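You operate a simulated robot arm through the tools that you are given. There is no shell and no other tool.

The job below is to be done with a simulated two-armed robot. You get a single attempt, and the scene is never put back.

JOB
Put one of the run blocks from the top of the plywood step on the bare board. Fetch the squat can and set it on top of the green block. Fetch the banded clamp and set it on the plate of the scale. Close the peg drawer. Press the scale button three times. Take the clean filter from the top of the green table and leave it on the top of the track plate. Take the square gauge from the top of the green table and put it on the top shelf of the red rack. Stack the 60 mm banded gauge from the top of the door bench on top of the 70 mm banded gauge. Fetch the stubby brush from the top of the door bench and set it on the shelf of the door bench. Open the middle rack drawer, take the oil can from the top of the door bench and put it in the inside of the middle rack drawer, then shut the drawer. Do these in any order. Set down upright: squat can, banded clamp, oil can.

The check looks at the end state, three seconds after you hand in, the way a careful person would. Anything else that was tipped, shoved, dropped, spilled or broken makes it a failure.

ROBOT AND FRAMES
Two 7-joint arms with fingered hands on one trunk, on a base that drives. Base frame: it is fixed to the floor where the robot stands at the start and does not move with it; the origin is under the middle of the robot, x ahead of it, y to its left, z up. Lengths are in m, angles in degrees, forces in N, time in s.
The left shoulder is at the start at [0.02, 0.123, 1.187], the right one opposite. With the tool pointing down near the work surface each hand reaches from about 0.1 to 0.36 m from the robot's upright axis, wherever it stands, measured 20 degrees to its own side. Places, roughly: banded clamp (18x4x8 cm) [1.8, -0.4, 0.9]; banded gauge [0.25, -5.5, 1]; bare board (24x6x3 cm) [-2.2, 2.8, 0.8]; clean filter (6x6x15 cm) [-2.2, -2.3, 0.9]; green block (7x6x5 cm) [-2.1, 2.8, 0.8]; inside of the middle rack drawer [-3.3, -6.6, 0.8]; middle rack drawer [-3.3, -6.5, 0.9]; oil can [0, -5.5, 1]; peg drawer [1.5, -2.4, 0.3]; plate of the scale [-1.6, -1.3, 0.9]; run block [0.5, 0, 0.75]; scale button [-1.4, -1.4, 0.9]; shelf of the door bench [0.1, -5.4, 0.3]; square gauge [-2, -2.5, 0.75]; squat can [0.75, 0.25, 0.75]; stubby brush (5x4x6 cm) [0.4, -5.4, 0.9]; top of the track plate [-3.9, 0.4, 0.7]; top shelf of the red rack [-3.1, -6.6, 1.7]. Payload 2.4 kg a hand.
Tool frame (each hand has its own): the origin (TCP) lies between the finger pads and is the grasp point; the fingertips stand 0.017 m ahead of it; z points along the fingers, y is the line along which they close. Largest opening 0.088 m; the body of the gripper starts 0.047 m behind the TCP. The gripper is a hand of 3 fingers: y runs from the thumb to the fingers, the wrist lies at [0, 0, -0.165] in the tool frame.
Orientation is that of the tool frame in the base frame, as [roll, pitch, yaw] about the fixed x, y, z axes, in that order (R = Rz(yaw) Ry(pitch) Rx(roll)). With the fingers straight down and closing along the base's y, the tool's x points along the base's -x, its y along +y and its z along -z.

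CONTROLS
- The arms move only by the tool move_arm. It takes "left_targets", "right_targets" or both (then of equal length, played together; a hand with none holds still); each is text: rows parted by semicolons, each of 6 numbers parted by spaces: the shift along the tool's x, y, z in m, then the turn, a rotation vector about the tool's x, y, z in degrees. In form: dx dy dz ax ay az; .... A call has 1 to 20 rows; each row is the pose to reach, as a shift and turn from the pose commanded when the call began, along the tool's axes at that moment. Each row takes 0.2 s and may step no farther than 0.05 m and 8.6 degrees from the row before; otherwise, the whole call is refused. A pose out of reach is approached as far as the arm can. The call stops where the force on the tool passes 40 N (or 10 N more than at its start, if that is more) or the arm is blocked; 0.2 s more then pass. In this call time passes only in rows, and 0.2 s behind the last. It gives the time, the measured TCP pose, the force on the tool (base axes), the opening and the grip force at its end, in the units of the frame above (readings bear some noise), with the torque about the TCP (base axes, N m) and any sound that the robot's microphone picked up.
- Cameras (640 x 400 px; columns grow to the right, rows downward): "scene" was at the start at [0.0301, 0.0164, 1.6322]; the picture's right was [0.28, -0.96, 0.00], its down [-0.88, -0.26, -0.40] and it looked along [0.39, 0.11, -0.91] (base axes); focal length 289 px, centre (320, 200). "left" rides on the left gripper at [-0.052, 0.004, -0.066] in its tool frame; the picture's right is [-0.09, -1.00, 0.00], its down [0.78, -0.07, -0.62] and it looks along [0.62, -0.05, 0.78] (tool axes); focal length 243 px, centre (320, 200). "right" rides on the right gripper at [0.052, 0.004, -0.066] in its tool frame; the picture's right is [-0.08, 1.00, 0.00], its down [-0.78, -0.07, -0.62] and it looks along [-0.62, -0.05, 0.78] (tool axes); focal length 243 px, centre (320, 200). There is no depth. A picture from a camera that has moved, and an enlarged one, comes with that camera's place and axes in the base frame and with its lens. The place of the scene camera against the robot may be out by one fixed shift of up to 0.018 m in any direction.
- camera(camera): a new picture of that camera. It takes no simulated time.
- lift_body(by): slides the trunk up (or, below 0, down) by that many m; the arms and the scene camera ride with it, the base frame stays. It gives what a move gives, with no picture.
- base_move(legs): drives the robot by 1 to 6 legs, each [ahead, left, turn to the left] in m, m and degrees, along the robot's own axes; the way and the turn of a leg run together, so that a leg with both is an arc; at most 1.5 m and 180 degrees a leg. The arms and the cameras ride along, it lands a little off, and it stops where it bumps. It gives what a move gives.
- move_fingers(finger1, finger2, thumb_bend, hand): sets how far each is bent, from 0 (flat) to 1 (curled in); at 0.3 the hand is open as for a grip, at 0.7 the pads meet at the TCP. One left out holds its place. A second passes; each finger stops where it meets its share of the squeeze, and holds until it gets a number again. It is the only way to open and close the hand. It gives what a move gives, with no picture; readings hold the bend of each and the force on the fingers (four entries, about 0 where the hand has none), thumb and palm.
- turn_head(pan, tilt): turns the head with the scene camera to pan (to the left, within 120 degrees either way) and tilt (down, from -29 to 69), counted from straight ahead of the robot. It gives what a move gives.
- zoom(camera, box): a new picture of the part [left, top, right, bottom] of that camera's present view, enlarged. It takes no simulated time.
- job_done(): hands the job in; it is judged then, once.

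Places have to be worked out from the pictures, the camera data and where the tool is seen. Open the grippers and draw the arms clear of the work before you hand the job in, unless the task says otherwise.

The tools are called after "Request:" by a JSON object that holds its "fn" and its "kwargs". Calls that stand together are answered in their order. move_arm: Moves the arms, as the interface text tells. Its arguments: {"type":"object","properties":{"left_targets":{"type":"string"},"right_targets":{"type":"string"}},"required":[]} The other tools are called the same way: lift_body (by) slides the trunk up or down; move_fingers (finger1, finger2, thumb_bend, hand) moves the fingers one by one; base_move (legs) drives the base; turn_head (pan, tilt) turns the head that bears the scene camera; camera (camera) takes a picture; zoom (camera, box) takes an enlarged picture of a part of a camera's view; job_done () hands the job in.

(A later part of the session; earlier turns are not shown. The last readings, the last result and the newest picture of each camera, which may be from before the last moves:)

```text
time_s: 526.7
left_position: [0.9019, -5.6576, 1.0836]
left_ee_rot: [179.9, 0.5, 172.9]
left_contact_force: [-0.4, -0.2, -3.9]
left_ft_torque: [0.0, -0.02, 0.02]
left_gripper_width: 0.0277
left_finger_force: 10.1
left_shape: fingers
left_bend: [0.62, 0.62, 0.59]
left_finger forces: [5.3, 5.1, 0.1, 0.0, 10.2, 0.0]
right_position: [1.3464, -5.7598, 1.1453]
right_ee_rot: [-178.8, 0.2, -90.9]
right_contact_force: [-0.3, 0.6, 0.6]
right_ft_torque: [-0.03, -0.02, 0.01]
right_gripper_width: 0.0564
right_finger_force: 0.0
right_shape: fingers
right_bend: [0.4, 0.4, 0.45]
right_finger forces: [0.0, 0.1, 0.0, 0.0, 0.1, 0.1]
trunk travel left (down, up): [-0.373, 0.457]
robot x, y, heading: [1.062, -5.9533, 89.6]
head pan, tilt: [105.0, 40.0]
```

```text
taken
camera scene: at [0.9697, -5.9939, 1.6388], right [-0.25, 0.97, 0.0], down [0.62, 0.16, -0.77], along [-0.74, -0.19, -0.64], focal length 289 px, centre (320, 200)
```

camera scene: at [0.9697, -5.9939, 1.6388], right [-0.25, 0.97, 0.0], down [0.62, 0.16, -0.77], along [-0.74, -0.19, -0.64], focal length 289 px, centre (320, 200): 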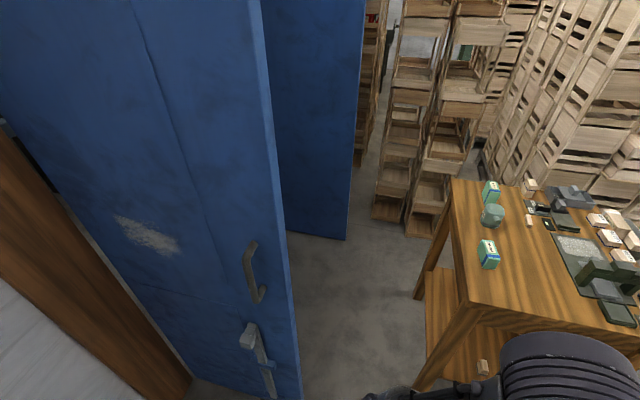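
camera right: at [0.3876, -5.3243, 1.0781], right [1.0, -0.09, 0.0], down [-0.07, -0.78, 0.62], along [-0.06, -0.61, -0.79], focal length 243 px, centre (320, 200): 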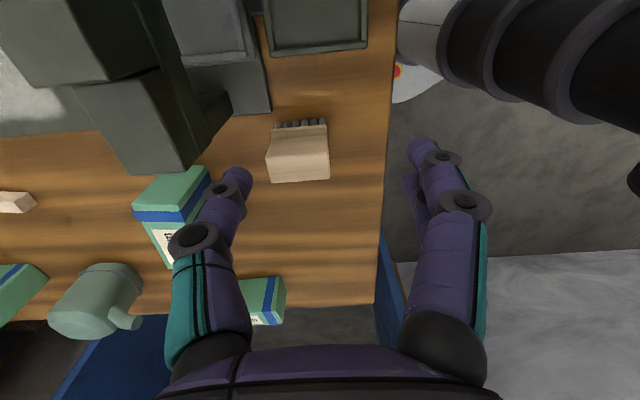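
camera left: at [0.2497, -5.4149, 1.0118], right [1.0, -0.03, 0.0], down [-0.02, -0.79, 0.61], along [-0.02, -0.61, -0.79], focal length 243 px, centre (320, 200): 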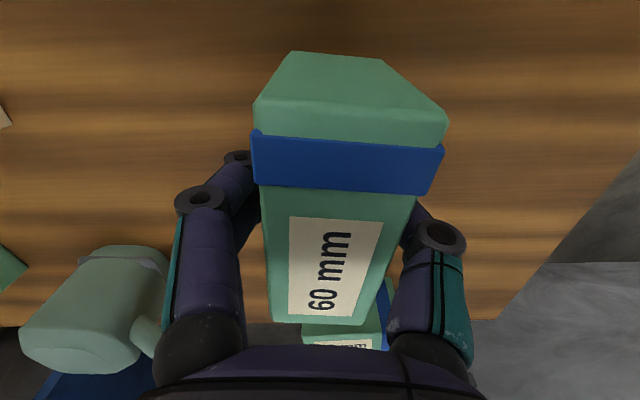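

Leaf edge at (0.54, −6.21), bench back edge at y≈−5.69: I can slide in sideways at y≈−5.93. I raise the gauge a bit and strafe left in two steps.

Request:
{"fn": "move_arm", "kwargs": {"left_targets": "0 0 -0.03 0 0 0"}}

Request:
{"fn": "base_move", "kwargs": {"legs": [[0.022, 0.3, 0.3]]}}

Request:
{"fn": "turn_head", "kwargs": {"pan": 30, "tilt": 50}}

Request:
{"fn": "camera", "kwargs": {"camera": "scene"}}

```text
time_s: 527.1
left_position: [0.9018, -5.6564, 1.1159]
left_ee_rot: [180.0, 0.5, 173.0]
left_contact_force: [-0.6, -0.8, -4.6]
left_ft_torque: [0.0, 0.01, 0.02]
left_gripper_width: 0.0278
left_finger_force: 10.9
left_shape: fingers
left_bend: [0.62, 0.62, 0.59]
left_finger forces: [5.2, 5.2, 0.0, 0.0, 10.5, 0.1]
right_position: [1.3471, -5.76, 1.1437]
right_ee_rot: [-178.8, 0.3, -90.8]
right_contact_force: [-0.3, 1.0, -0.1]
right_ft_torque: [-0.01, 0.05, 0.0]
right_gripper_width: 0.0565
right_finger_force: 0.1
right_shape: fingers
right_bend: [0.4, 0.4, 0.45]
right_finger forces: [0.0, 0.0, 0.1, 0.1, 0.0, 0.0]
trunk travel left (down, up): [-0.373, 0.457]
robot x, y, heading: [1.0601, -5.9507, 89.8]
head pan, tilt: [105.0, 40.0]
```

```text
time_s: 529.1
left_position: [0.6007, -5.6355, 1.1141]
left_ee_rot: [179.9, 0.5, 173.5]
left_contact_force: [-0.2, 0.6, -3.8]
left_ft_torque: [0.03, -0.03, -0.01]
left_gripper_width: 0.0277
left_finger_force: 10.7
left_shape: fingers
left_bend: [0.62, 0.62, 0.59]
left_finger forces: [5.2, 5.2, 0.0, 0.0, 10.4, 0.1]
right_position: [1.047, -5.7347, 1.1443]
right_ee_rot: [-178.8, 0.2, -90.4]
right_contact_force: [-0.3, 0.1, 0.7]
right_ft_torque: [-0.02, -0.01, 0.0]
right_gripper_width: 0.0565
right_finger_force: 0.0
right_shape: fingers
right_bend: [0.4, 0.4, 0.45]
right_finger forces: [0.0, 0.1, 0.0, 0.1, 0.1, 0.0]
trunk travel left (down, up): [-0.373, 0.457]
robot x, y, heading: [0.7615, -5.9312, 89.9]
head pan, tilt: [105.0, 40.0]
```

```text
time_s: 530.6
left_position: [0.6008, -5.636, 1.1143]
left_ee_rot: [179.8, 0.5, 173.4]
left_contact_force: [0.2, -0.3, -4.7]
left_ft_torque: [0.02, -0.04, 0.02]
left_gripper_width: 0.0279
left_finger_force: 10.4
left_shape: fingers
left_bend: [0.62, 0.62, 0.59]
left_finger forces: [5.3, 5.2, 0.1, 0.0, 10.6, 0.0]
right_position: [1.0472, -5.7352, 1.1437]
right_ee_rot: [-178.8, 0.1, -90.4]
right_contact_force: [-0.5, -0.6, -0.4]
right_ft_torque: [-0.02, -0.02, -0.01]
right_gripper_width: 0.0565
right_finger_force: 0.0
right_shape: fingers
right_bend: [0.4, 0.4, 0.45]
right_finger forces: [0.1, 0.1, 0.0, 0.0, 0.1, 0.0]
trunk travel left (down, up): [-0.373, 0.457]
robot x, y, heading: [0.7584, -5.9293, 90.0]
head pan, tilt: [30.0, 50.0]
```

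```text
taken
camera scene: at [0.7151, -5.8828, 1.6246], right [0.87, 0.5, 0.0], down [0.38, -0.66, -0.64], along [-0.32, 0.56, -0.77], focal length 289 px, centre (320, 200)
```

scene: 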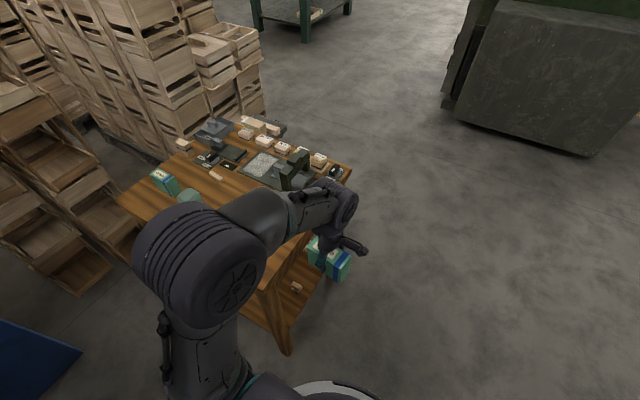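

Request:
{"fn": "base_move", "kwargs": {"legs": [[0, 0.35, 0], [0, 0.35, 0]]}}

Request:
{"fn": "turn_head", "kwargs": {"pan": 0, "tilt": 55}}

Request:
{"fn": "camera", "kwargs": {"camera": "scene"}}

Request:
{"fn": "zoom", "kwargs": {"camera": "scene", "box": [200, 180, 440, 330]}}

```text
time_s: 534.7
left_position: [-0.099, -5.6323, 1.1148]
left_ee_rot: [179.9, 0.5, 172.8]
left_contact_force: [-1.0, 0.2, -5.0]
left_ft_torque: [0.03, -0.02, -0.02]
left_gripper_width: 0.0275
left_finger_force: 10.6
left_shape: fingers
left_bend: [0.62, 0.62, 0.59]
left_finger forces: [5.3, 5.2, 0.1, 0.1, 10.5, 0.0]
right_position: [0.3456, -5.7354, 1.1443]
right_ee_rot: [-178.8, 0.1, -91.0]
right_contact_force: [0.4, -0.7, 1.3]
right_ft_torque: [0.03, 0.02, 0.0]
right_gripper_width: 0.0565
right_finger_force: 0.2
right_shape: fingers
right_bend: [0.4, 0.4, 0.45]
right_finger forces: [0.1, 0.1, 0.1, 0.0, 0.0, 0.1]
trunk travel left (down, up): [-0.373, 0.457]
robot x, y, heading: [0.0581, -5.9278, 89.2]
head pan, tilt: [30.0, 50.0]
```

```text
time_s: 535.7
left_position: [-0.0981, -5.6317, 1.1145]
left_ee_rot: [179.9, 0.3, 172.8]
left_contact_force: [0.3, 0.0, -4.4]
left_ft_torque: [0.01, 0.01, 0.01]
left_gripper_width: 0.0281
left_finger_force: 10.7
left_shape: fingers
left_bend: [0.62, 0.62, 0.59]
left_finger forces: [5.3, 5.3, 0.0, 0.0, 10.6, 0.0]
right_position: [0.348, -5.7362, 1.1438]
right_ee_rot: [-178.8, 0.2, -91.0]
right_contact_force: [1.1, 0.0, 0.8]
right_ft_torque: [-0.01, 0.02, 0.02]
right_gripper_width: 0.0565
right_finger_force: 0.0
right_shape: fingers
right_bend: [0.4, 0.4, 0.45]
right_finger forces: [0.0, 0.1, 0.1, 0.1, 0.0, 0.0]
trunk travel left (down, up): [-0.373, 0.457]
robot x, y, heading: [0.0597, -5.9273, 89.4]
head pan, tilt: [0.0, 55.0]
```

```text
taken
camera scene: at [0.0515, -5.8751, 1.6181], right [1.0, -0.01, 0.0], down [-0.01, -0.82, -0.57], along [0.01, 0.57, -0.82], focal length 289 px, centre (320, 200)
```

scene: 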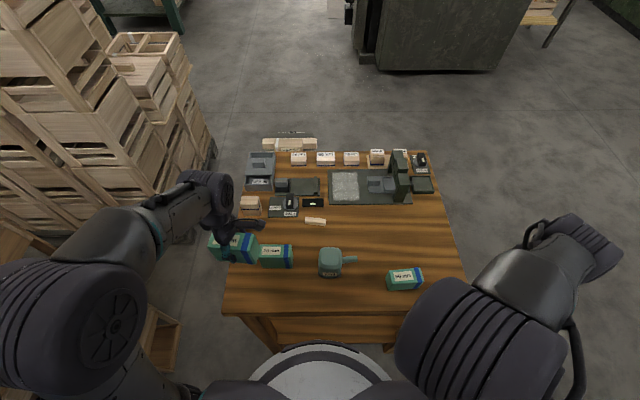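

```text
2.67 times, centred on (320, 255) of scene
camera zoom: at [0.0515, -5.8751, 1.6181], right [1.0, -0.01, 0.0], down [-0.01, -0.82, -0.57], along [0.01, 0.57, -0.82], focal length 771 px, centre (320, 53)
```

zoom: 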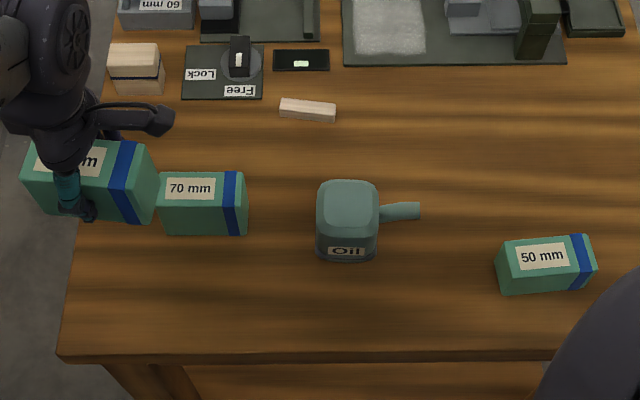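

From behind, the 70 mm gauge's top centre is about (−0.055, −5.571) at z≈0.95, long axis along x. I bring the held 60 mm gauge above it, turning it parallel.

Request:
{"fn": "move_arm", "kwargs": {"left_targets": "-0.012 0.022 0 0 0 -2.5; -0.024 0.044 0 0 0 -5; -0.035 0.0664 0 0 0 -7.2"}}

Request:
{"fn": "camera", "kwargs": {"camera": "left"}}

Request:
{"fn": "zoom", "kwargs": {"camera": "scene", "box": [200, 180, 440, 330]}}

```text
time_s: 536.5
left_position: [-0.0536, -5.5715, 1.1158]
left_ee_rot: [-179.9, 0.4, -180.0]
left_contact_force: [0.4, 0.3, -5.4]
left_ft_torque: [0.01, -0.02, -0.05]
left_gripper_width: 0.0279
left_finger_force: 10.7
left_shape: fingers
left_bend: [0.62, 0.62, 0.59]
left_finger forces: [5.3, 5.3, 0.0, 0.1, 10.6, 0.1]
right_position: [0.3482, -5.7353, 1.1429]
right_ee_rot: [-178.8, 0.0, -91.0]
right_contact_force: [-0.6, -0.4, -0.4]
right_ft_torque: [0.01, -0.02, 0.01]
right_gripper_width: 0.0563
right_finger_force: 0.1
right_shape: fingers
right_bend: [0.4, 0.4, 0.45]
right_finger forces: [0.1, 0.0, 0.1, 0.0, 0.0, 0.0]
trunk travel left (down, up): [-0.373, 0.457]
robot x, y, heading: [0.0557, -5.9262, 89.2]
head pan, tilt: [0.0, 55.0]
```

```text
taken
camera left: at [-0.0013, -5.5673, 1.1805], right [0.08, -1.0, 0.0], down [-0.79, -0.07, 0.62], along [-0.61, -0.05, -0.79], focal length 243 px, centre (320, 200)
```

left: 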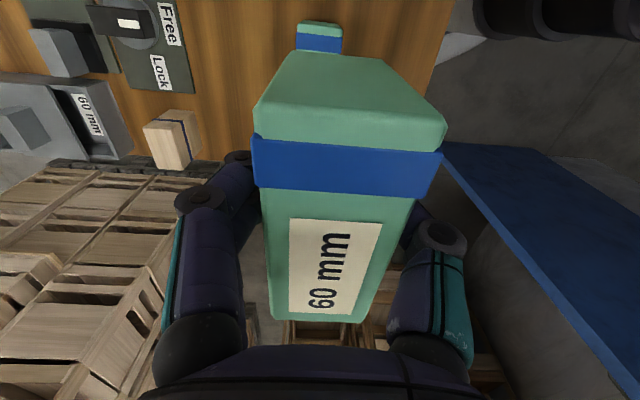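

```text
2.67 times, centred on (320, 255) of scene
camera zoom: at [0.0521, -5.8744, 1.618], right [1.0, -0.01, 0.0], down [-0.01, -0.82, -0.57], along [0.01, 0.57, -0.82], focal length 771 px, centre (320, 53)
```

zoom: 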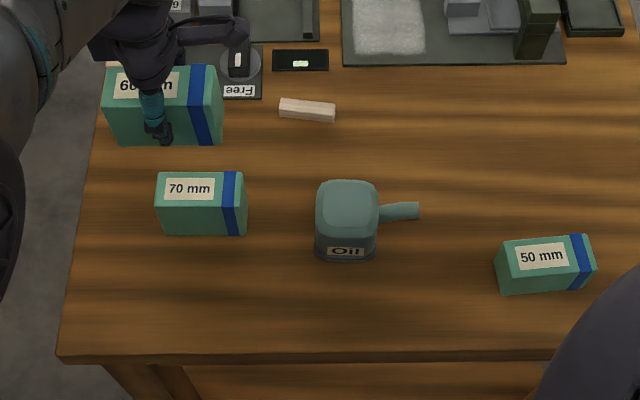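

I zoom the wrist camera on the visible end of the 70 mm gauge to measure its lateral position precisely.

Request:
{"fn": "zoom", "kwargs": {"camera": "left", "box": [250, 0, 400, 94]}}

Request:
{"fn": "zoom", "kwargs": {"camera": "scene", "box": [225, 190, 345, 275]}}

```text
4.26 times, centred on (325, 47) of left
camera zoom: at [-0.0013, -5.5673, 1.1805], right [0.08, -1.0, 0.0], down [-0.79, -0.07, 0.62], along [-0.61, -0.05, -0.79], focal length 1032 px, centre (299, 851)
```

zoom: 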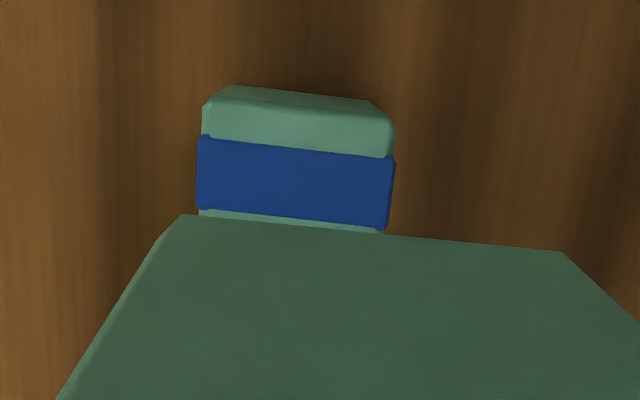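

```text
4.71 times, centred on (285, 232) of scene
camera zoom: at [0.0521, -5.8744, 1.618], right [1.0, -0.01, 0.0], down [-0.01, -0.82, -0.57], along [0.01, 0.57, -0.82], focal length 1361 px, centre (485, 47)
```

zoom: 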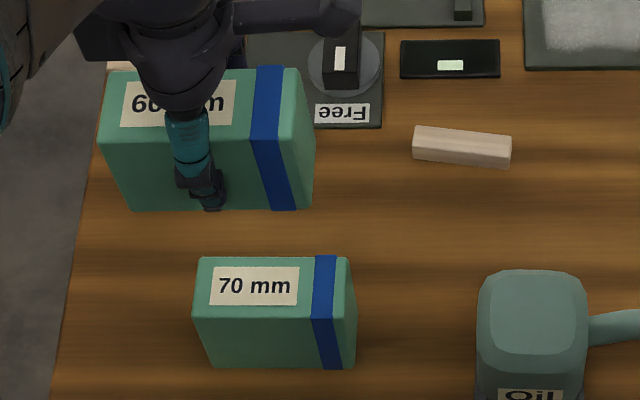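

Measured: the 70 mm gauge is centred at about (−0.050, −5.568), held gauge's centre at (−0.0536, −5.574). I correct by (+3.5, +5.5) mm and lower to z≈1.02.

Request:
{"fn": "move_arm", "kwargs": {"left_targets": "-0.0035 0.0055 0.03 0 0 0.6; -0.0035 0.0055 0.065 0 0 0.6; -0.0035 0.0055 0.095 0 0 0.6"}}

Request:
{"fn": "camera", "kwargs": {"camera": "left"}}

Request:
{"fn": "zoom", "kwargs": {"camera": "scene", "box": [225, 190, 345, 275]}}

Request:
{"fn": "zoom", "kwargs": {"camera": "left", "box": [250, 0, 400, 94]}}

```text
time_s: 537.3
left_position: [-0.0523, -5.5637, 1.0175]
left_ee_rot: [180.0, 0.4, 179.3]
left_contact_force: [-0.1, 0.1, -4.5]
left_ft_torque: [0.0, 0.0, 0.0]
left_gripper_width: 0.0278
left_finger_force: 10.4
left_shape: fingers
left_bend: [0.62, 0.62, 0.59]
left_finger forces: [5.3, 5.2, 0.0, 0.0, 10.5, 0.1]
right_position: [0.3462, -5.7363, 1.1444]
right_ee_rot: [-178.8, 0.0, -91.0]
right_contact_force: [0.1, -0.3, 0.0]
right_ft_torque: [0.01, -0.03, 0.01]
right_gripper_width: 0.0565
right_finger_force: 0.1
right_shape: fingers
right_bend: [0.4, 0.4, 0.45]
right_finger forces: [0.0, 0.0, 0.0, 0.0, 0.0, 0.0]
trunk travel left (down, up): [-0.373, 0.457]
robot x, y, heading: [0.0609, -5.9286, 89.4]
head pan, tilt: [0.0, 55.0]
```

```text
taken
camera left: at [0.0006, -5.5608, 1.0838], right [0.07, -1.0, 0.0], down [-0.79, -0.06, 0.62], along [-0.61, -0.05, -0.79], focal length 243 px, centre (320, 200)
```

left: 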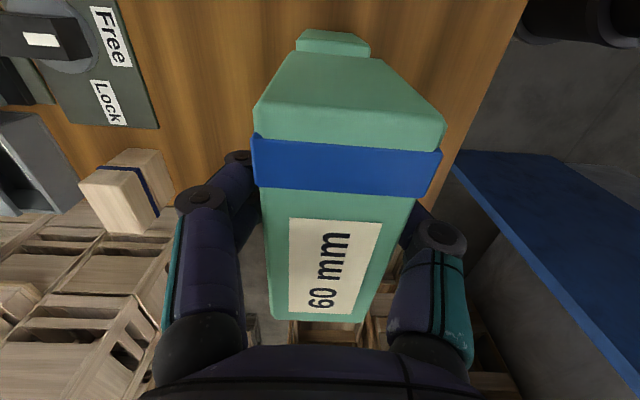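

```text
4.71 times, centred on (285, 232) of scene
camera zoom: at [0.0518, -5.8745, 1.618], right [1.0, -0.01, 0.0], down [-0.01, -0.82, -0.57], along [0.01, 0.57, -0.82], focal length 1361 px, centre (485, 47)
```

zoom: 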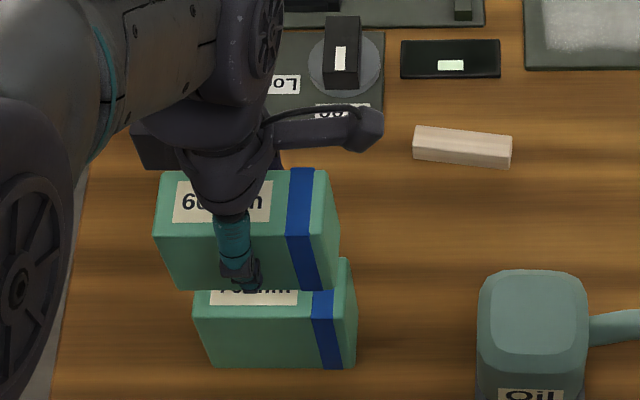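

```text
4.26 times, centred on (325, 47) of left
camera zoom: at [0.0006, -5.5608, 1.0838], right [0.07, -1.0, 0.0], down [-0.79, -0.06, 0.62], along [-0.61, -0.05, -0.79], focal length 1032 px, centre (299, 851)
```

zoom: 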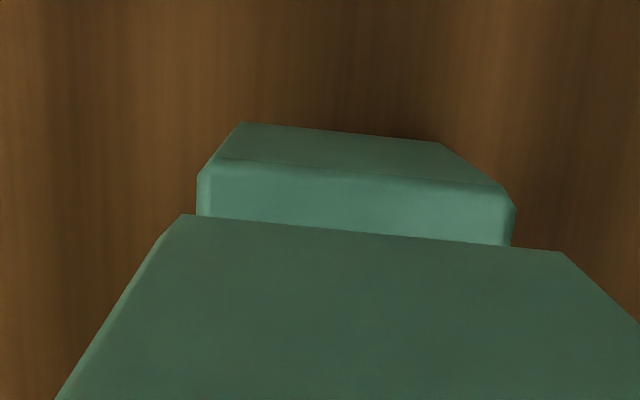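

Alignment of both near ends: held (−0.0144, −5.5675) vs 70 mm (−0.0117, −5.5683) — within 3 mm. I lower further, then feel for contact.

Request:
{"fn": "move_arm", "kwargs": {"left_targets": "-0.002 -0.0005 0.012 0 0 0; -0.002 -0.0005 0.022 0 0 0"}}

Request:
{"fn": "zoom", "kwargs": {"camera": "left", "box": [230, 0, 480, 156]}}

```text
time_s: 537.9
left_position: [-0.0485, -5.5644, 0.9969]
left_ee_rot: [180.0, 0.5, 179.5]
left_contact_force: [-0.4, 0.1, -4.2]
left_ft_torque: [-0.02, 0.01, 0.01]
left_gripper_width: 0.0275
left_finger_force: 10.9
left_shape: fingers
left_bend: [0.62, 0.62, 0.59]
left_finger forces: [5.3, 5.2, 0.0, 0.1, 10.4, 0.0]
right_position: [0.347, -5.7363, 1.1435]
right_ee_rot: [-178.9, 0.0, -90.9]
right_contact_force: [-0.4, -0.6, 0.0]
right_ft_torque: [-0.01, 0.03, 0.0]
right_gripper_width: 0.0566
right_finger_force: 0.1
right_shape: fingers
right_bend: [0.4, 0.4, 0.45]
right_finger forces: [0.1, 0.0, 0.0, 0.0, 0.0, 0.1]
trunk travel left (down, up): [-0.373, 0.457]
robot x, y, heading: [0.0575, -5.9313, 89.5]
head pan, tilt: [0.0, 55.0]
```

```text
2.56 times, centred on (355, 78) of left
camera zoom: at [0.0023, -5.5624, 1.0631], right [0.07, -1.0, 0.0], down [-0.79, -0.06, 0.61], along [-0.61, -0.05, -0.79], focal length 621 px, centre (230, 512)
```

zoom: 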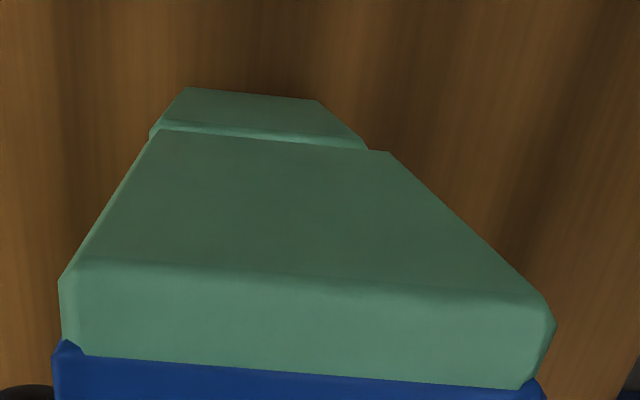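

Aligned within about 1 mm. I lower in small steps to contact.

Request:
{"fn": "move_arm", "kwargs": {"left_targets": "0 0 0.005 0 0 0"}}

Request:
{"fn": "move_arm", "kwargs": {"left_targets": "0 0 0.004 0 0 0"}}

```text
time_s: 538.3
left_position: [-0.0498, -5.5649, 0.9919]
left_ee_rot: [180.0, 0.4, 179.3]
left_contact_force: [-0.4, -1.1, -5.2]
left_ft_torque: [0.0, 0.01, -0.01]
left_gripper_width: 0.028
left_finger_force: 10.2
left_shape: fingers
left_bend: [0.62, 0.62, 0.59]
left_finger forces: [5.3, 5.2, 0.0, 0.1, 10.5, 0.1]
right_position: [0.3456, -5.7359, 1.1445]
right_ee_rot: [-178.8, 0.1, -91.0]
right_contact_force: [0.2, -0.4, 0.4]
right_ft_torque: [-0.02, 0.0, 0.01]
right_gripper_width: 0.0566
right_finger_force: 0.1
right_shape: fingers
right_bend: [0.4, 0.4, 0.45]
right_finger forces: [0.0, 0.0, 0.0, 0.0, 0.0, 0.0]
trunk travel left (down, up): [-0.373, 0.457]
robot x, y, heading: [0.0599, -5.9303, 89.2]
head pan, tilt: [0.0, 55.0]
```

```text
time_s: 538.7
left_position: [-0.0498, -5.5649, 0.9889]
left_ee_rot: [179.9, 0.5, 179.4]
left_contact_force: [0.1, -0.3, -5.4]
left_ft_torque: [0.02, 0.02, -0.01]
left_gripper_width: 0.0279
left_finger_force: 10.3
left_shape: fingers
left_bend: [0.62, 0.62, 0.59]
left_finger forces: [5.3, 5.2, 0.0, 0.0, 10.5, 0.0]
right_position: [0.346, -5.7357, 1.1445]
right_ee_rot: [-178.8, 0.2, -91.0]
right_contact_force: [-0.2, -0.3, 0.7]
right_ft_torque: [0.0, 0.01, 0.02]
right_gripper_width: 0.0567
right_finger_force: 0.1
right_shape: fingers
right_bend: [0.4, 0.4, 0.45]
right_finger forces: [0.0, 0.1, 0.0, 0.0, 0.0, 0.0]
trunk travel left (down, up): [-0.373, 0.457]
robot x, y, heading: [0.0578, -5.9249, 89.4]
head pan, tilt: [0.0, 55.0]
```

Request:
{"fn": "move_arm", "kwargs": {"left_targets": "0 0 0.003 0 0 0"}}

```text
time_s: 539.1
left_position: [-0.0487, -5.5646, 0.9849]
left_ee_rot: [179.9, 0.3, 179.4]
left_contact_force: [0.5, -0.4, -1.4]
left_ft_torque: [0.02, -0.01, -0.04]
left_gripper_width: 0.0278
left_finger_force: 11.4
left_shape: fingers
left_bend: [0.62, 0.62, 0.59]
left_finger forces: [5.4, 5.6, 0.0, 0.0, 10.8, 0.0]
right_position: [0.348, -5.736, 1.1452]
right_ee_rot: [-178.8, 0.1, -91.0]
right_contact_force: [0.6, -0.4, -0.3]
right_ft_torque: [0.02, 0.03, 0.0]
right_gripper_width: 0.0569
right_finger_force: 0.1
right_shape: fingers
right_bend: [0.4, 0.4, 0.45]
right_finger forces: [0.0, 0.0, 0.1, 0.0, 0.0, 0.1]
trunk travel left (down, up): [-0.373, 0.457]
robot x, y, heading: [0.0606, -5.9291, 89.3]
head pan, tilt: [0.0, 55.0]
```

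Contact is starting (load falls from −5 to −1.4 N). One more millimetre, then release.

Request:
{"fn": "move_arm", "kwargs": {"left_targets": "0 0 0.0012 0 0 0"}}

Request:
{"fn": "zoom", "kwargs": {"camera": "left", "box": [230, 0, 480, 156]}}

```text
time_s: 539.5
left_position: [-0.0497, -5.5661, 0.9846]
left_ee_rot: [179.8, 0.4, 179.4]
left_contact_force: [-0.1, 1.6, 6.3]
left_ft_torque: [0.01, 0.02, -0.02]
left_gripper_width: 0.0278
left_finger_force: 11.7
left_shape: fingers
left_bend: [0.62, 0.62, 0.6]
left_finger forces: [6.2, 6.4, 0.0, 0.0, 11.3, 0.1]
right_position: [0.3463, -5.7359, 1.1435]
right_ee_rot: [-178.9, 0.2, -91.0]
right_contact_force: [-0.3, -0.6, -0.2]
right_ft_torque: [0.01, 0.01, 0.01]
right_gripper_width: 0.0565
right_finger_force: 0.0
right_shape: fingers
right_bend: [0.4, 0.4, 0.45]
right_finger forces: [0.1, 0.0, 0.0, 0.0, 0.0, 0.0]
trunk travel left (down, up): [-0.373, 0.457]
robot x, y, heading: [0.0583, -5.9271, 89.7]
head pan, tilt: [0.0, 55.0]
```

```text
2.56 times, centred on (355, 78) of left
camera zoom: at [0.0029, -5.5621, 1.051], right [0.07, -1.0, 0.0], down [-0.79, -0.06, 0.61], along [-0.61, -0.04, -0.79], focal length 621 px, centre (230, 512)
```

zoom: 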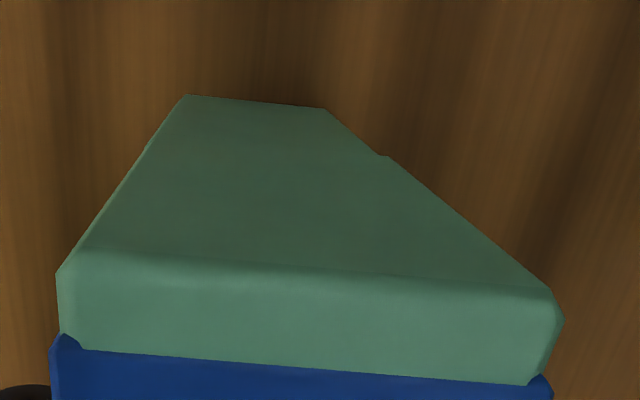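

The end faces are flush. I release the gauge.

Request:
{"fn": "move_fingers", "kwargs": {"hand": "left", "finger1": 0.42, "finger2": 0.42, "thumb_bend": 0.42}}

Request:
{"fn": "camera", "kwargs": {"camera": "left"}}

Request:
{"fn": "zoom", "kwargs": {"camera": "scene", "box": [225, 190, 345, 275]}}

```text
time_s: 540.5
left_position: [-0.0492, -5.5649, 0.9834]
left_ee_rot: [179.9, 0.4, 179.3]
left_contact_force: [0.3, 0.0, -0.7]
left_ft_torque: [-0.04, 0.01, 0.02]
left_gripper_width: 0.0577
left_finger_force: 0.2
left_shape: fingers
left_bend: [0.42, 0.42, 0.42]
left_finger forces: [0.0, 0.0, 0.1, 0.0, 0.0, 0.2]
right_position: [0.3465, -5.7363, 1.1441]
right_ee_rot: [-178.9, 0.1, -91.0]
right_contact_force: [0.3, 0.2, -0.1]
right_ft_torque: [0.0, -0.02, 0.0]
right_gripper_width: 0.0568
right_finger_force: 0.2
right_shape: fingers
right_bend: [0.4, 0.4, 0.45]
right_finger forces: [0.1, 0.0, 0.0, 0.0, 0.0, 0.1]
trunk travel left (down, up): [-0.373, 0.457]
robot x, y, heading: [0.0589, -5.9238, 89.4]
head pan, tilt: [0.0, 55.0]
```

```text
taken
camera left: at [0.0029, -5.5622, 1.0505], right [0.07, -1.0, 0.0], down [-0.79, -0.06, 0.62], along [-0.61, -0.05, -0.79], focal length 243 px, centre (320, 200)
```

left: 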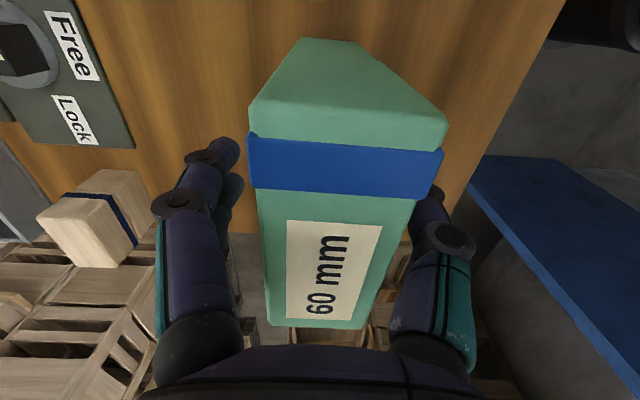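

```text
4.71 times, centred on (285, 232) of scene
camera zoom: at [0.0518, -5.8754, 1.6181], right [1.0, -0.01, 0.0], down [-0.01, -0.82, -0.57], along [0.01, 0.57, -0.82], focal length 1361 px, centre (485, 47)
```

zoom: 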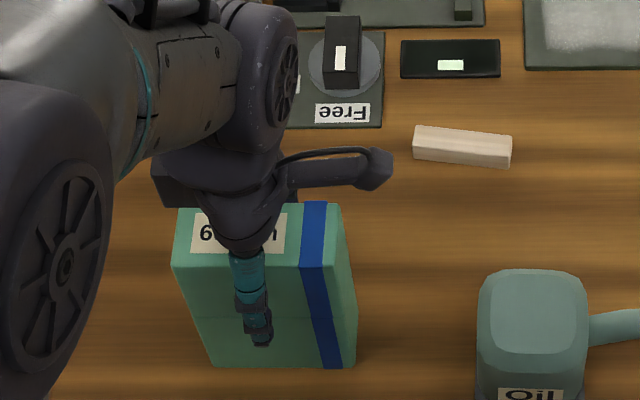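

The stack stands. I open wider and lift the hand straight up.

Request:
{"fn": "move_fingers", "kwargs": {"hand": "left", "finger1": 0.3, "finger2": 0.3, "thumb_bend": 0.3}}

Request:
{"fn": "move_arm", "kwargs": {"left_targets": "0 0 -0.02 0 0 0; 0 0 -0.05 0 0 0; 0 0 -0.09 0 0 0; 0 0 -0.13 0 0 0; 0.03 -0.02 -0.14 0 0 0; 0.06 -0.05 -0.14 0 0 0; 0.09 -0.08 -0.14 0 0 0"}}

Request:
{"fn": "zoom", "kwargs": {"camera": "scene", "box": [225, 170, 425, 310]}}

Request:
{"fn": "camera", "kwargs": {"camera": "scene"}}

```text
time_s: 541.5
left_position: [-0.0482, -5.566, 0.9847]
left_ee_rot: [-180.0, 0.5, 179.3]
left_contact_force: [-0.9, 0.6, 0.7]
left_ft_torque: [-0.02, -0.03, 0.0]
left_gripper_width: 0.0844
left_finger_force: 0.1
left_shape: fingers
left_bend: [0.3, 0.3, 0.3]
left_finger forces: [0.0, 0.0, 0.0, 0.0, 0.1, 0.0]
right_position: [0.3463, -5.7364, 1.1443]
right_ee_rot: [-178.8, 0.0, -91.1]
right_contact_force: [-0.6, 0.6, 0.3]
right_ft_torque: [-0.04, 0.01, 0.0]
right_gripper_width: 0.0567
right_finger_force: 0.1
right_shape: fingers
right_bend: [0.4, 0.4, 0.45]
right_finger forces: [0.0, 0.0, 0.0, 0.0, 0.1, 0.0]
trunk travel left (down, up): [-0.373, 0.457]
robot x, y, heading: [0.0561, -5.9245, 89.5]
head pan, tilt: [0.0, 55.0]
```

```text
time_s: 543.1
left_position: [-0.1443, -5.6434, 1.1258]
left_ee_rot: [-180.0, 0.6, 179.3]
left_contact_force: [-0.1, 0.2, 0.2]
left_ft_torque: [0.01, -0.04, -0.02]
left_gripper_width: 0.0842
left_finger_force: 0.0
left_shape: fingers
left_bend: [0.3, 0.3, 0.3]
left_finger forces: [0.0, 0.0, 0.0, 0.1, 0.0, 0.1]
right_position: [0.3444, -5.7363, 1.1446]
right_ee_rot: [-178.7, 0.3, -91.0]
right_contact_force: [-0.4, 0.6, 0.3]
right_ft_torque: [0.01, -0.03, 0.01]
right_gripper_width: 0.0566
right_finger_force: 0.0
right_shape: fingers
right_bend: [0.4, 0.4, 0.45]
right_finger forces: [0.1, 0.0, 0.0, 0.1, 0.0, 0.1]
trunk travel left (down, up): [-0.373, 0.457]
robot x, y, heading: [0.0616, -5.9265, 89.4]
head pan, tilt: [0.0, 55.0]
```

```text
2.86 times, centred on (325, 240) of scene
camera zoom: at [0.0479, -5.8758, 1.6181], right [1.0, -0.01, 0.0], down [-0.01, -0.82, -0.57], along [0.01, 0.57, -0.82], focal length 826 px, centre (306, 86)
```

zoom: 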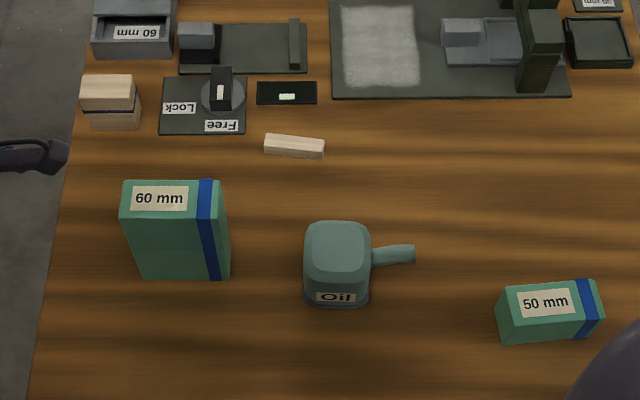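

```text
taken
camera scene: at [0.0479, -5.8758, 1.6181], right [1.0, -0.01, 0.0], down [-0.01, -0.82, -0.57], along [0.01, 0.57, -0.82], focal length 289 px, centre (320, 200)
```

scene: 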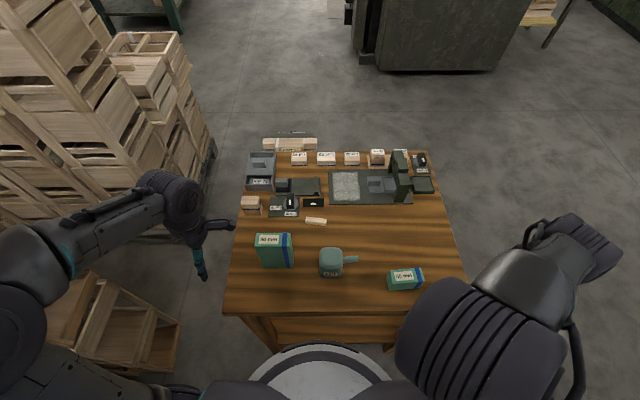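

The 60 mm gauge is stacked squarely on the 70 mm. Now the oil can (≈(0.086, −5.588), spout toward +x): I'll grip it front-to-back with the right hand. I shift left 6 cm, then turn and move the right hand above it.

Request:
{"fn": "base_move", "kwargs": {"legs": [[0, 0.06, 0.4]]}}

Request:
{"fn": "move_fingers", "kwargs": {"hand": "right", "finger1": 0.25, "finger2": 0.25, "thumb_bend": 0.25}}

Request:
{"fn": "camera", "kwargs": {"camera": "right"}}

```text
time_s: 544.1
left_position: [-0.2059, -5.6438, 1.1247]
left_ee_rot: [179.9, 0.6, 179.7]
left_contact_force: [-0.7, 0.1, 0.4]
left_ft_torque: [0.02, -0.01, -0.02]
left_gripper_width: 0.0843
left_finger_force: 0.0
left_shape: fingers
left_bend: [0.3, 0.3, 0.3]
left_finger forces: [0.1, 0.0, 0.0, 0.0, 0.0, 0.1]
right_position: [0.2834, -5.7337, 1.1439]
right_ee_rot: [-178.8, 0.1, -90.7]
right_contact_force: [-0.5, -0.3, 0.6]
right_ft_torque: [-0.02, -0.04, 0.03]
right_gripper_width: 0.0568
right_finger_force: 0.1
right_shape: fingers
right_bend: [0.4, 0.4, 0.45]
right_finger forces: [0.0, 0.0, 0.0, 0.0, 0.1, 0.0]
trunk travel left (down, up): [-0.373, 0.457]
robot x, y, heading: [0.0001, -5.9302, 89.7]
head pan, tilt: [0.0, 55.0]
```

```text
time_s: 545.1
left_position: [-0.204, -5.6438, 1.1237]
left_ee_rot: [-180.0, 0.5, 179.7]
left_contact_force: [0.4, -0.3, 0.1]
left_ft_torque: [0.02, 0.0, -0.04]
left_gripper_width: 0.0842
left_finger_force: 0.0
left_shape: fingers
left_bend: [0.3, 0.3, 0.3]
left_finger forces: [0.0, 0.0, 0.0, 0.1, 0.1, 0.0]
right_position: [0.2849, -5.7338, 1.1438]
right_ee_rot: [-178.8, 0.2, -90.7]
right_contact_force: [-0.3, 0.2, 0.4]
right_ft_torque: [0.02, 0.02, 0.02]
right_gripper_width: 0.0909
right_finger_force: 0.0
right_shape: fingers
right_bend: [0.25, 0.25, 0.25]
right_finger forces: [0.0, 0.0, 0.1, 0.0, 0.1, 0.0]
trunk travel left (down, up): [-0.373, 0.457]
robot x, y, heading: [-0.002, -5.9309, 89.7]
head pan, tilt: [0.0, 55.0]
```

```text
taken
camera right: at [0.2784, -5.7847, 1.2088], right [-1.0, 0.1, -0.02], down [0.06, 0.78, 0.62], along [0.08, 0.62, -0.78], focal length 243 px, centre (320, 200)
```

right: 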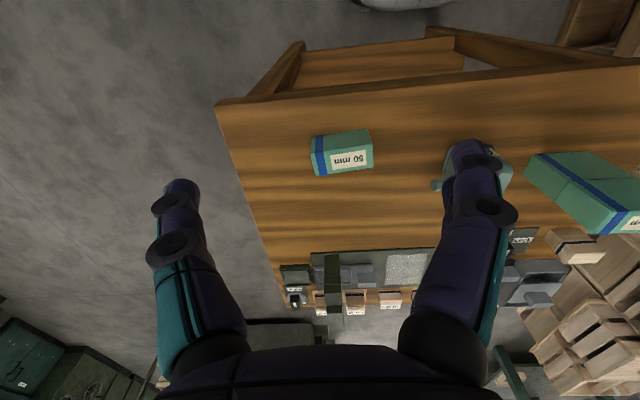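

Request:
{"fn": "move_arm", "kwargs": {"right_targets": "-0.0133 0.0181 0 0 0 -8.2; -0.0266 0.0362 0 0 0 -16.4; -0.04 0.0543 0 0 0 -24.6; -0.0532 0.0724 0 0 0 -32.8; -0.0665 0.0905 0 0 0 -41; -0.08 0.1086 0 0 0 -49.2; -0.093 0.1267 0 0 0 -57.4; -0.1064 0.1448 0 0 0 -65.6; -0.12 0.163 0 0 0 -73.8; -0.133 0.181 0.01 0 0 -82; -0.146 0.199 0.02 0 0 -90.7"}}

Request:
{"fn": "camera", "kwargs": {"camera": "right"}}

Request:
{"fn": "zoom", "kwargs": {"camera": "scene", "box": [225, 170, 465, 330]}}

```text
refused: row 11 steps farther than a row can; nothing moved
```

```text
taken
camera right: at [0.2784, -5.7847, 1.2088], right [-1.0, 0.1, -0.02], down [0.06, 0.78, 0.62], along [0.08, 0.62, -0.78], focal length 243 px, centre (320, 200)
```

right: 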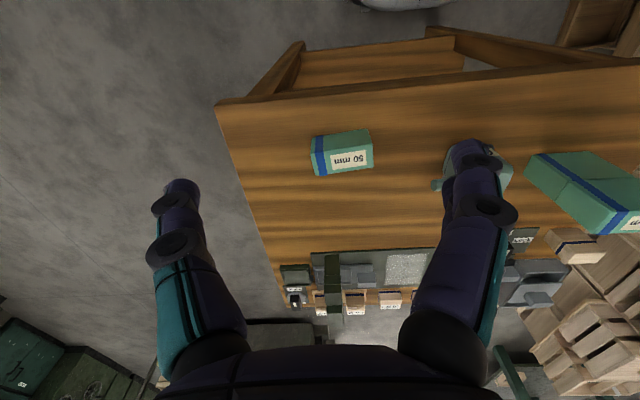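

```text
2.50 times, centred on (345, 250) of scene
camera zoom: at [-0.0095, -5.875, 1.6181], right [1.0, 0.0, 0.0], down [0.0, -0.82, -0.57], along [0.0, 0.57, -0.82], focal length 723 px, centre (258, 75)
```

zoom: 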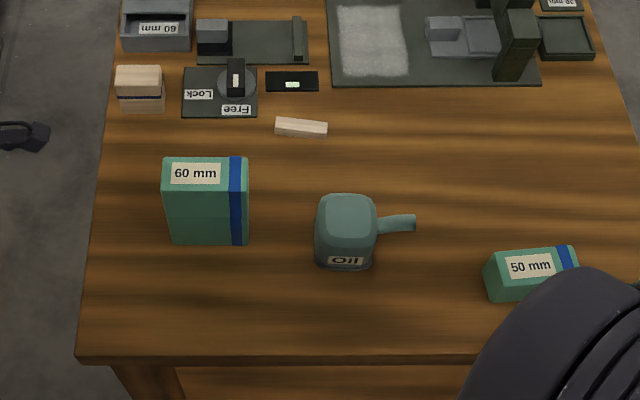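

The last row turned slightly too far; I repeat with 90° total.

Request:
{"fn": "move_arm", "kwargs": {"right_targets": "-0.0133 0.0181 0 0 0 -8.2; -0.0266 0.0362 0 0 0 -16.4; -0.04 0.0543 0 0 0 -24.6; -0.0532 0.0724 0 0 0 -32.8; -0.0665 0.0905 0 0 0 -41; -0.08 0.1086 0 0 0 -49.2; -0.093 0.1267 0 0 0 -57.4; -0.1064 0.1448 0 0 0 -65.6; -0.12 0.163 0 0 0 -73.8; -0.133 0.181 0.01 0 0 -82; -0.146 0.199 0.02 0 0 -90.2"}}

Request:
{"fn": "camera", "kwargs": {"camera": "right"}}

Request:
{"fn": "zoom", "kwargs": {"camera": "scene", "box": [225, 170, 465, 330]}}

```text
time_s: 547.5
left_position: [-0.2036, -5.6437, 1.1243]
left_ee_rot: [179.9, 0.5, 179.7]
left_contact_force: [-0.3, 0.2, 0.2]
left_ft_torque: [0.02, 0.01, 0.01]
left_gripper_width: 0.0845
left_finger_force: 0.1
left_shape: fingers
left_bend: [0.3, 0.3, 0.3]
left_finger forces: [0.1, 0.0, 0.0, 0.0, 0.0, 0.0]
right_position: [0.0881, -5.5828, 1.1211]
right_ee_rot: [-179.8, -1.3, -0.4]
right_contact_force: [0.2, -0.3, -0.1]
right_ft_torque: [0.02, 0.01, 0.02]
right_gripper_width: 0.0912
right_finger_force: 0.2
right_shape: fingers
right_bend: [0.25, 0.25, 0.25]
right_finger forces: [0.0, 0.0, 0.1, 0.1, 0.1, 0.1]
right hand out of reach, approached as far as the arm can: row 1, 2, 3, 4, 5, 6
trunk travel left (down, up): [-0.373, 0.457]
robot x, y, heading: [-0.0002, -5.9292, 89.8]
head pan, tilt: [0.0, 55.0]
```

```text
taken
camera right: at [0.1391, -5.587, 1.186], right [-0.09, -1.0, 0.0], down [-0.79, 0.07, 0.61], along [-0.6, 0.06, -0.8], focal length 243 px, centre (320, 200)
```

right: 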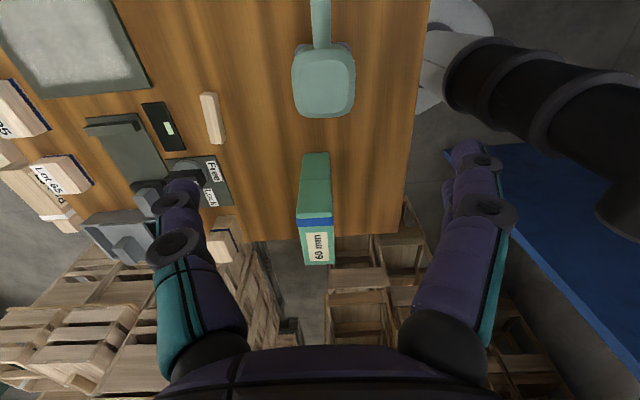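

```text
2.50 times, centred on (345, 250) of scene
camera zoom: at [-0.0098, -5.8746, 1.6181], right [1.0, 0.0, 0.0], down [0.0, -0.82, -0.57], along [0.0, 0.57, -0.82], focal length 723 px, centre (258, 75)
```

zoom: 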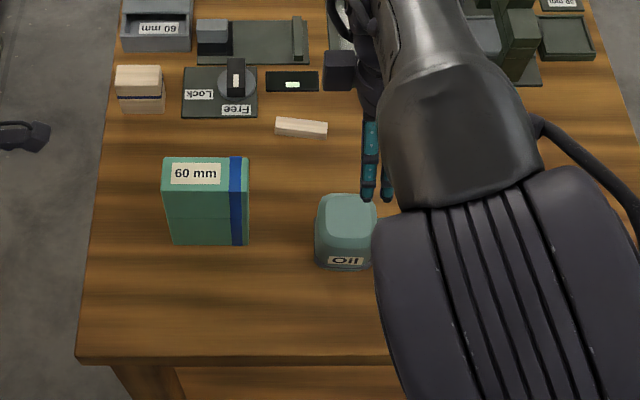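

The oil can's top is centred near (0.096, −5.585), spout pointing +x. I correct position and tilt and lower to z≈1.04.

Request:
{"fn": "move_arm", "kwargs": {"right_targets": "0.004 0.001 0.03 0 -0.7 0; 0.007 0.002 0.06 0 -1.3 0; 0.007 0.002 0.082 0 -1.3 0"}}

Request:
{"fn": "camera", "kwargs": {"camera": "right"}}

```text
time_s: 548.3
left_position: [-0.2045, -5.6436, 1.1246]
left_ee_rot: [180.0, 0.4, 179.8]
left_contact_force: [-0.3, 0.0, -0.7]
left_ft_torque: [-0.02, 0.0, 0.0]
left_gripper_width: 0.0841
left_finger_force: 0.0
left_shape: fingers
left_bend: [0.3, 0.3, 0.3]
left_finger forces: [0.1, 0.0, 0.0, 0.1, 0.0, 0.0]
right_position: [0.0966, -5.5868, 1.0371]
right_ee_rot: [-179.8, 0.2, -0.5]
right_contact_force: [0.4, 0.6, -0.1]
right_ft_torque: [-0.04, -0.02, -0.03]
right_gripper_width: 0.0911
right_finger_force: 0.1
right_shape: fingers
right_bend: [0.25, 0.25, 0.25]
right_finger forces: [0.1, 0.1, 0.1, 0.0, 0.1, 0.0]
trunk travel left (down, up): [-0.373, 0.457]
robot x, y, heading: [-0.0026, -5.9242, 89.9]
head pan, tilt: [0.0, 55.0]
```

```text
taken
camera right: at [0.15, -5.5901, 1.1029], right [-0.09, -1.0, 0.0], down [-0.78, 0.07, 0.62], along [-0.62, 0.06, -0.78], focal length 243 px, centre (320, 200)
```

right: 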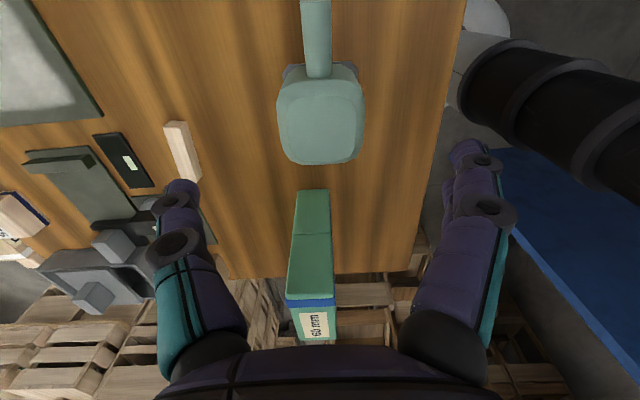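

Can centre ≈ (0.091, −5.5855), top ≈ 0.945. I descend to grip height z≈0.92 in stages.

Request:
{"fn": "move_arm", "kwargs": {"right_targets": "-0.003 -0.001 0.03 0 0 0; -0.005 -0.001 0.06 0 0 0; -0.005 -0.001 0.085 0 0 0"}}

Request:
{"fn": "camera", "kwargs": {"camera": "right"}}

Request:
{"fn": "zoom", "kwargs": {"camera": "scene", "box": [265, 190, 425, 300]}}

```text
time_s: 549.1
left_position: [-0.2047, -5.6434, 1.1245]
left_ee_rot: [180.0, 0.4, 179.7]
left_contact_force: [-0.1, -0.9, -0.5]
left_ft_torque: [0.01, -0.02, 0.03]
left_gripper_width: 0.0843
left_finger_force: 0.1
left_shape: fingers
left_bend: [0.3, 0.3, 0.3]
left_finger forces: [0.0, 0.1, 0.1, 0.0, 0.0, 0.0]
right_position: [0.0915, -5.5852, 0.9509]
right_ee_rot: [-179.9, 0.1, -0.4]
right_contact_force: [0.2, 0.4, 0.2]
right_ft_torque: [-0.02, 0.0, -0.01]
right_gripper_width: 0.0915
right_finger_force: 0.1
right_shape: fingers
right_bend: [0.25, 0.25, 0.25]
right_finger forces: [0.1, 0.1, 0.1, 0.0, 0.0, 0.1]
trunk travel left (down, up): [-0.373, 0.457]
robot x, y, heading: [-0.0052, -5.9242, 89.8]
head pan, tilt: [0.0, 55.0]
```

```text
taken
camera right: at [0.1441, -5.5892, 1.0172], right [-0.09, -1.0, 0.0], down [-0.78, 0.07, 0.62], along [-0.62, 0.06, -0.78], focal length 243 px, centre (320, 200)
```

right: 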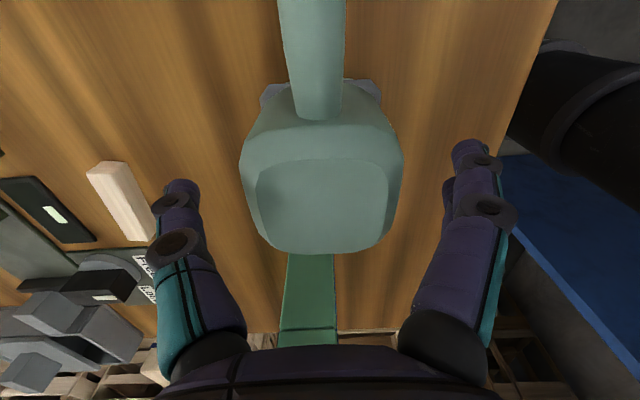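

```text
3.64 times, centred on (345, 245) of scene
camera zoom: at [-0.0096, -5.8745, 1.6181], right [1.0, 0.0, 0.0], down [0.0, -0.82, -0.57], along [0.0, 0.57, -0.82], focal length 1052 px, centre (229, 36)
```

zoom: 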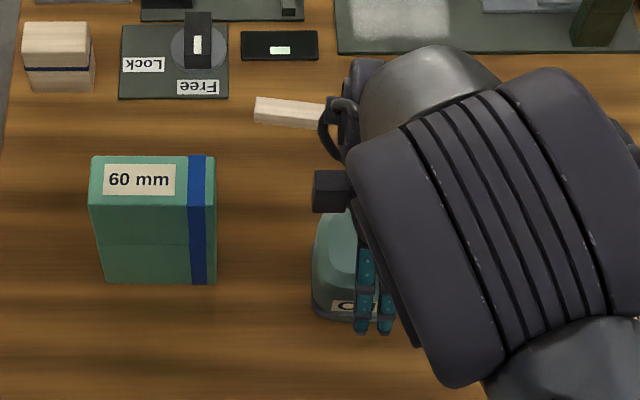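

Clear on all sides. I go down the last 3 cm and close.

Request:
{"fn": "move_arm", "kwargs": {"right_targets": "0 0 0.015 0 0 0; 0 0 0.03 0 0 0"}}

Request:
{"fn": "move_fingers", "kwargs": {"hand": "right", "finger1": 0.65, "finger2": 0.65, "thumb_bend": 0.65}}

Request:
{"fn": "camera", "kwargs": {"camera": "right"}}

```text
time_s: 549.7
left_position: [-0.2036, -5.6424, 1.1248]
left_ee_rot: [-180.0, 0.4, 179.6]
left_contact_force: [-0.1, 0.5, -0.7]
left_ft_torque: [0.01, 0.01, 0.02]
left_gripper_width: 0.0844
left_finger_force: 0.1
left_shape: fingers
left_bend: [0.3, 0.3, 0.3]
left_finger forces: [0.0, 0.0, 0.1, 0.0, 0.0, 0.1]
right_position: [0.0913, -5.5846, 0.9228]
right_ee_rot: [-179.9, 0.1, -0.5]
right_contact_force: [0.2, 0.0, 0.5]
right_ft_torque: [0.01, 0.01, 0.03]
right_gripper_width: 0.0912
right_finger_force: 0.0
right_shape: fingers
right_bend: [0.25, 0.25, 0.25]
right_finger forces: [0.1, 0.0, 0.0, 0.0, 0.0, 0.0]
trunk travel left (down, up): [-0.373, 0.457]
robot x, y, heading: [-0.0054, -5.9269, 89.9]
head pan, tilt: [0.0, 55.0]
```

```text
time_s: 550.7
left_position: [-0.2044, -5.6436, 1.1255]
left_ee_rot: [179.9, 0.6, 179.7]
left_contact_force: [-0.7, 0.3, 0.1]
left_ft_torque: [-0.02, -0.05, 0.01]
left_gripper_width: 0.0843
left_finger_force: 0.0
left_shape: fingers
left_bend: [0.3, 0.3, 0.3]
left_finger forces: [0.1, 0.0, 0.0, 0.0, 0.0, 0.0]
right_position: [0.0913, -5.5853, 0.922]
right_ee_rot: [-179.7, 0.1, -0.5]
right_contact_force: [-0.9, -0.6, 3.2]
right_ft_torque: [-0.13, -0.02, 0.0]
right_gripper_width: 0.0498
right_finger_force: 19.9
right_shape: fingers
right_bend: [0.51, 0.51, 0.55]
right_finger forces: [10.3, 10.2, 0.0, 0.0, 19.3, 0.0]
trunk travel left (down, up): [-0.373, 0.457]
robot x, y, heading: [-0.0053, -5.9294, 89.9]
head pan, tilt: [0.0, 55.0]
```

```text
taken
camera right: at [0.1435, -5.5892, 0.9879], right [-0.09, -1.0, 0.0], down [-0.78, 0.07, 0.62], along [-0.62, 0.06, -0.78], focal length 243 px, centre (320, 200)
```

right: 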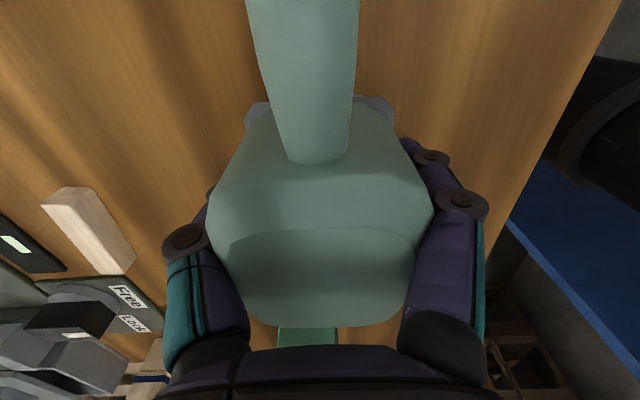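

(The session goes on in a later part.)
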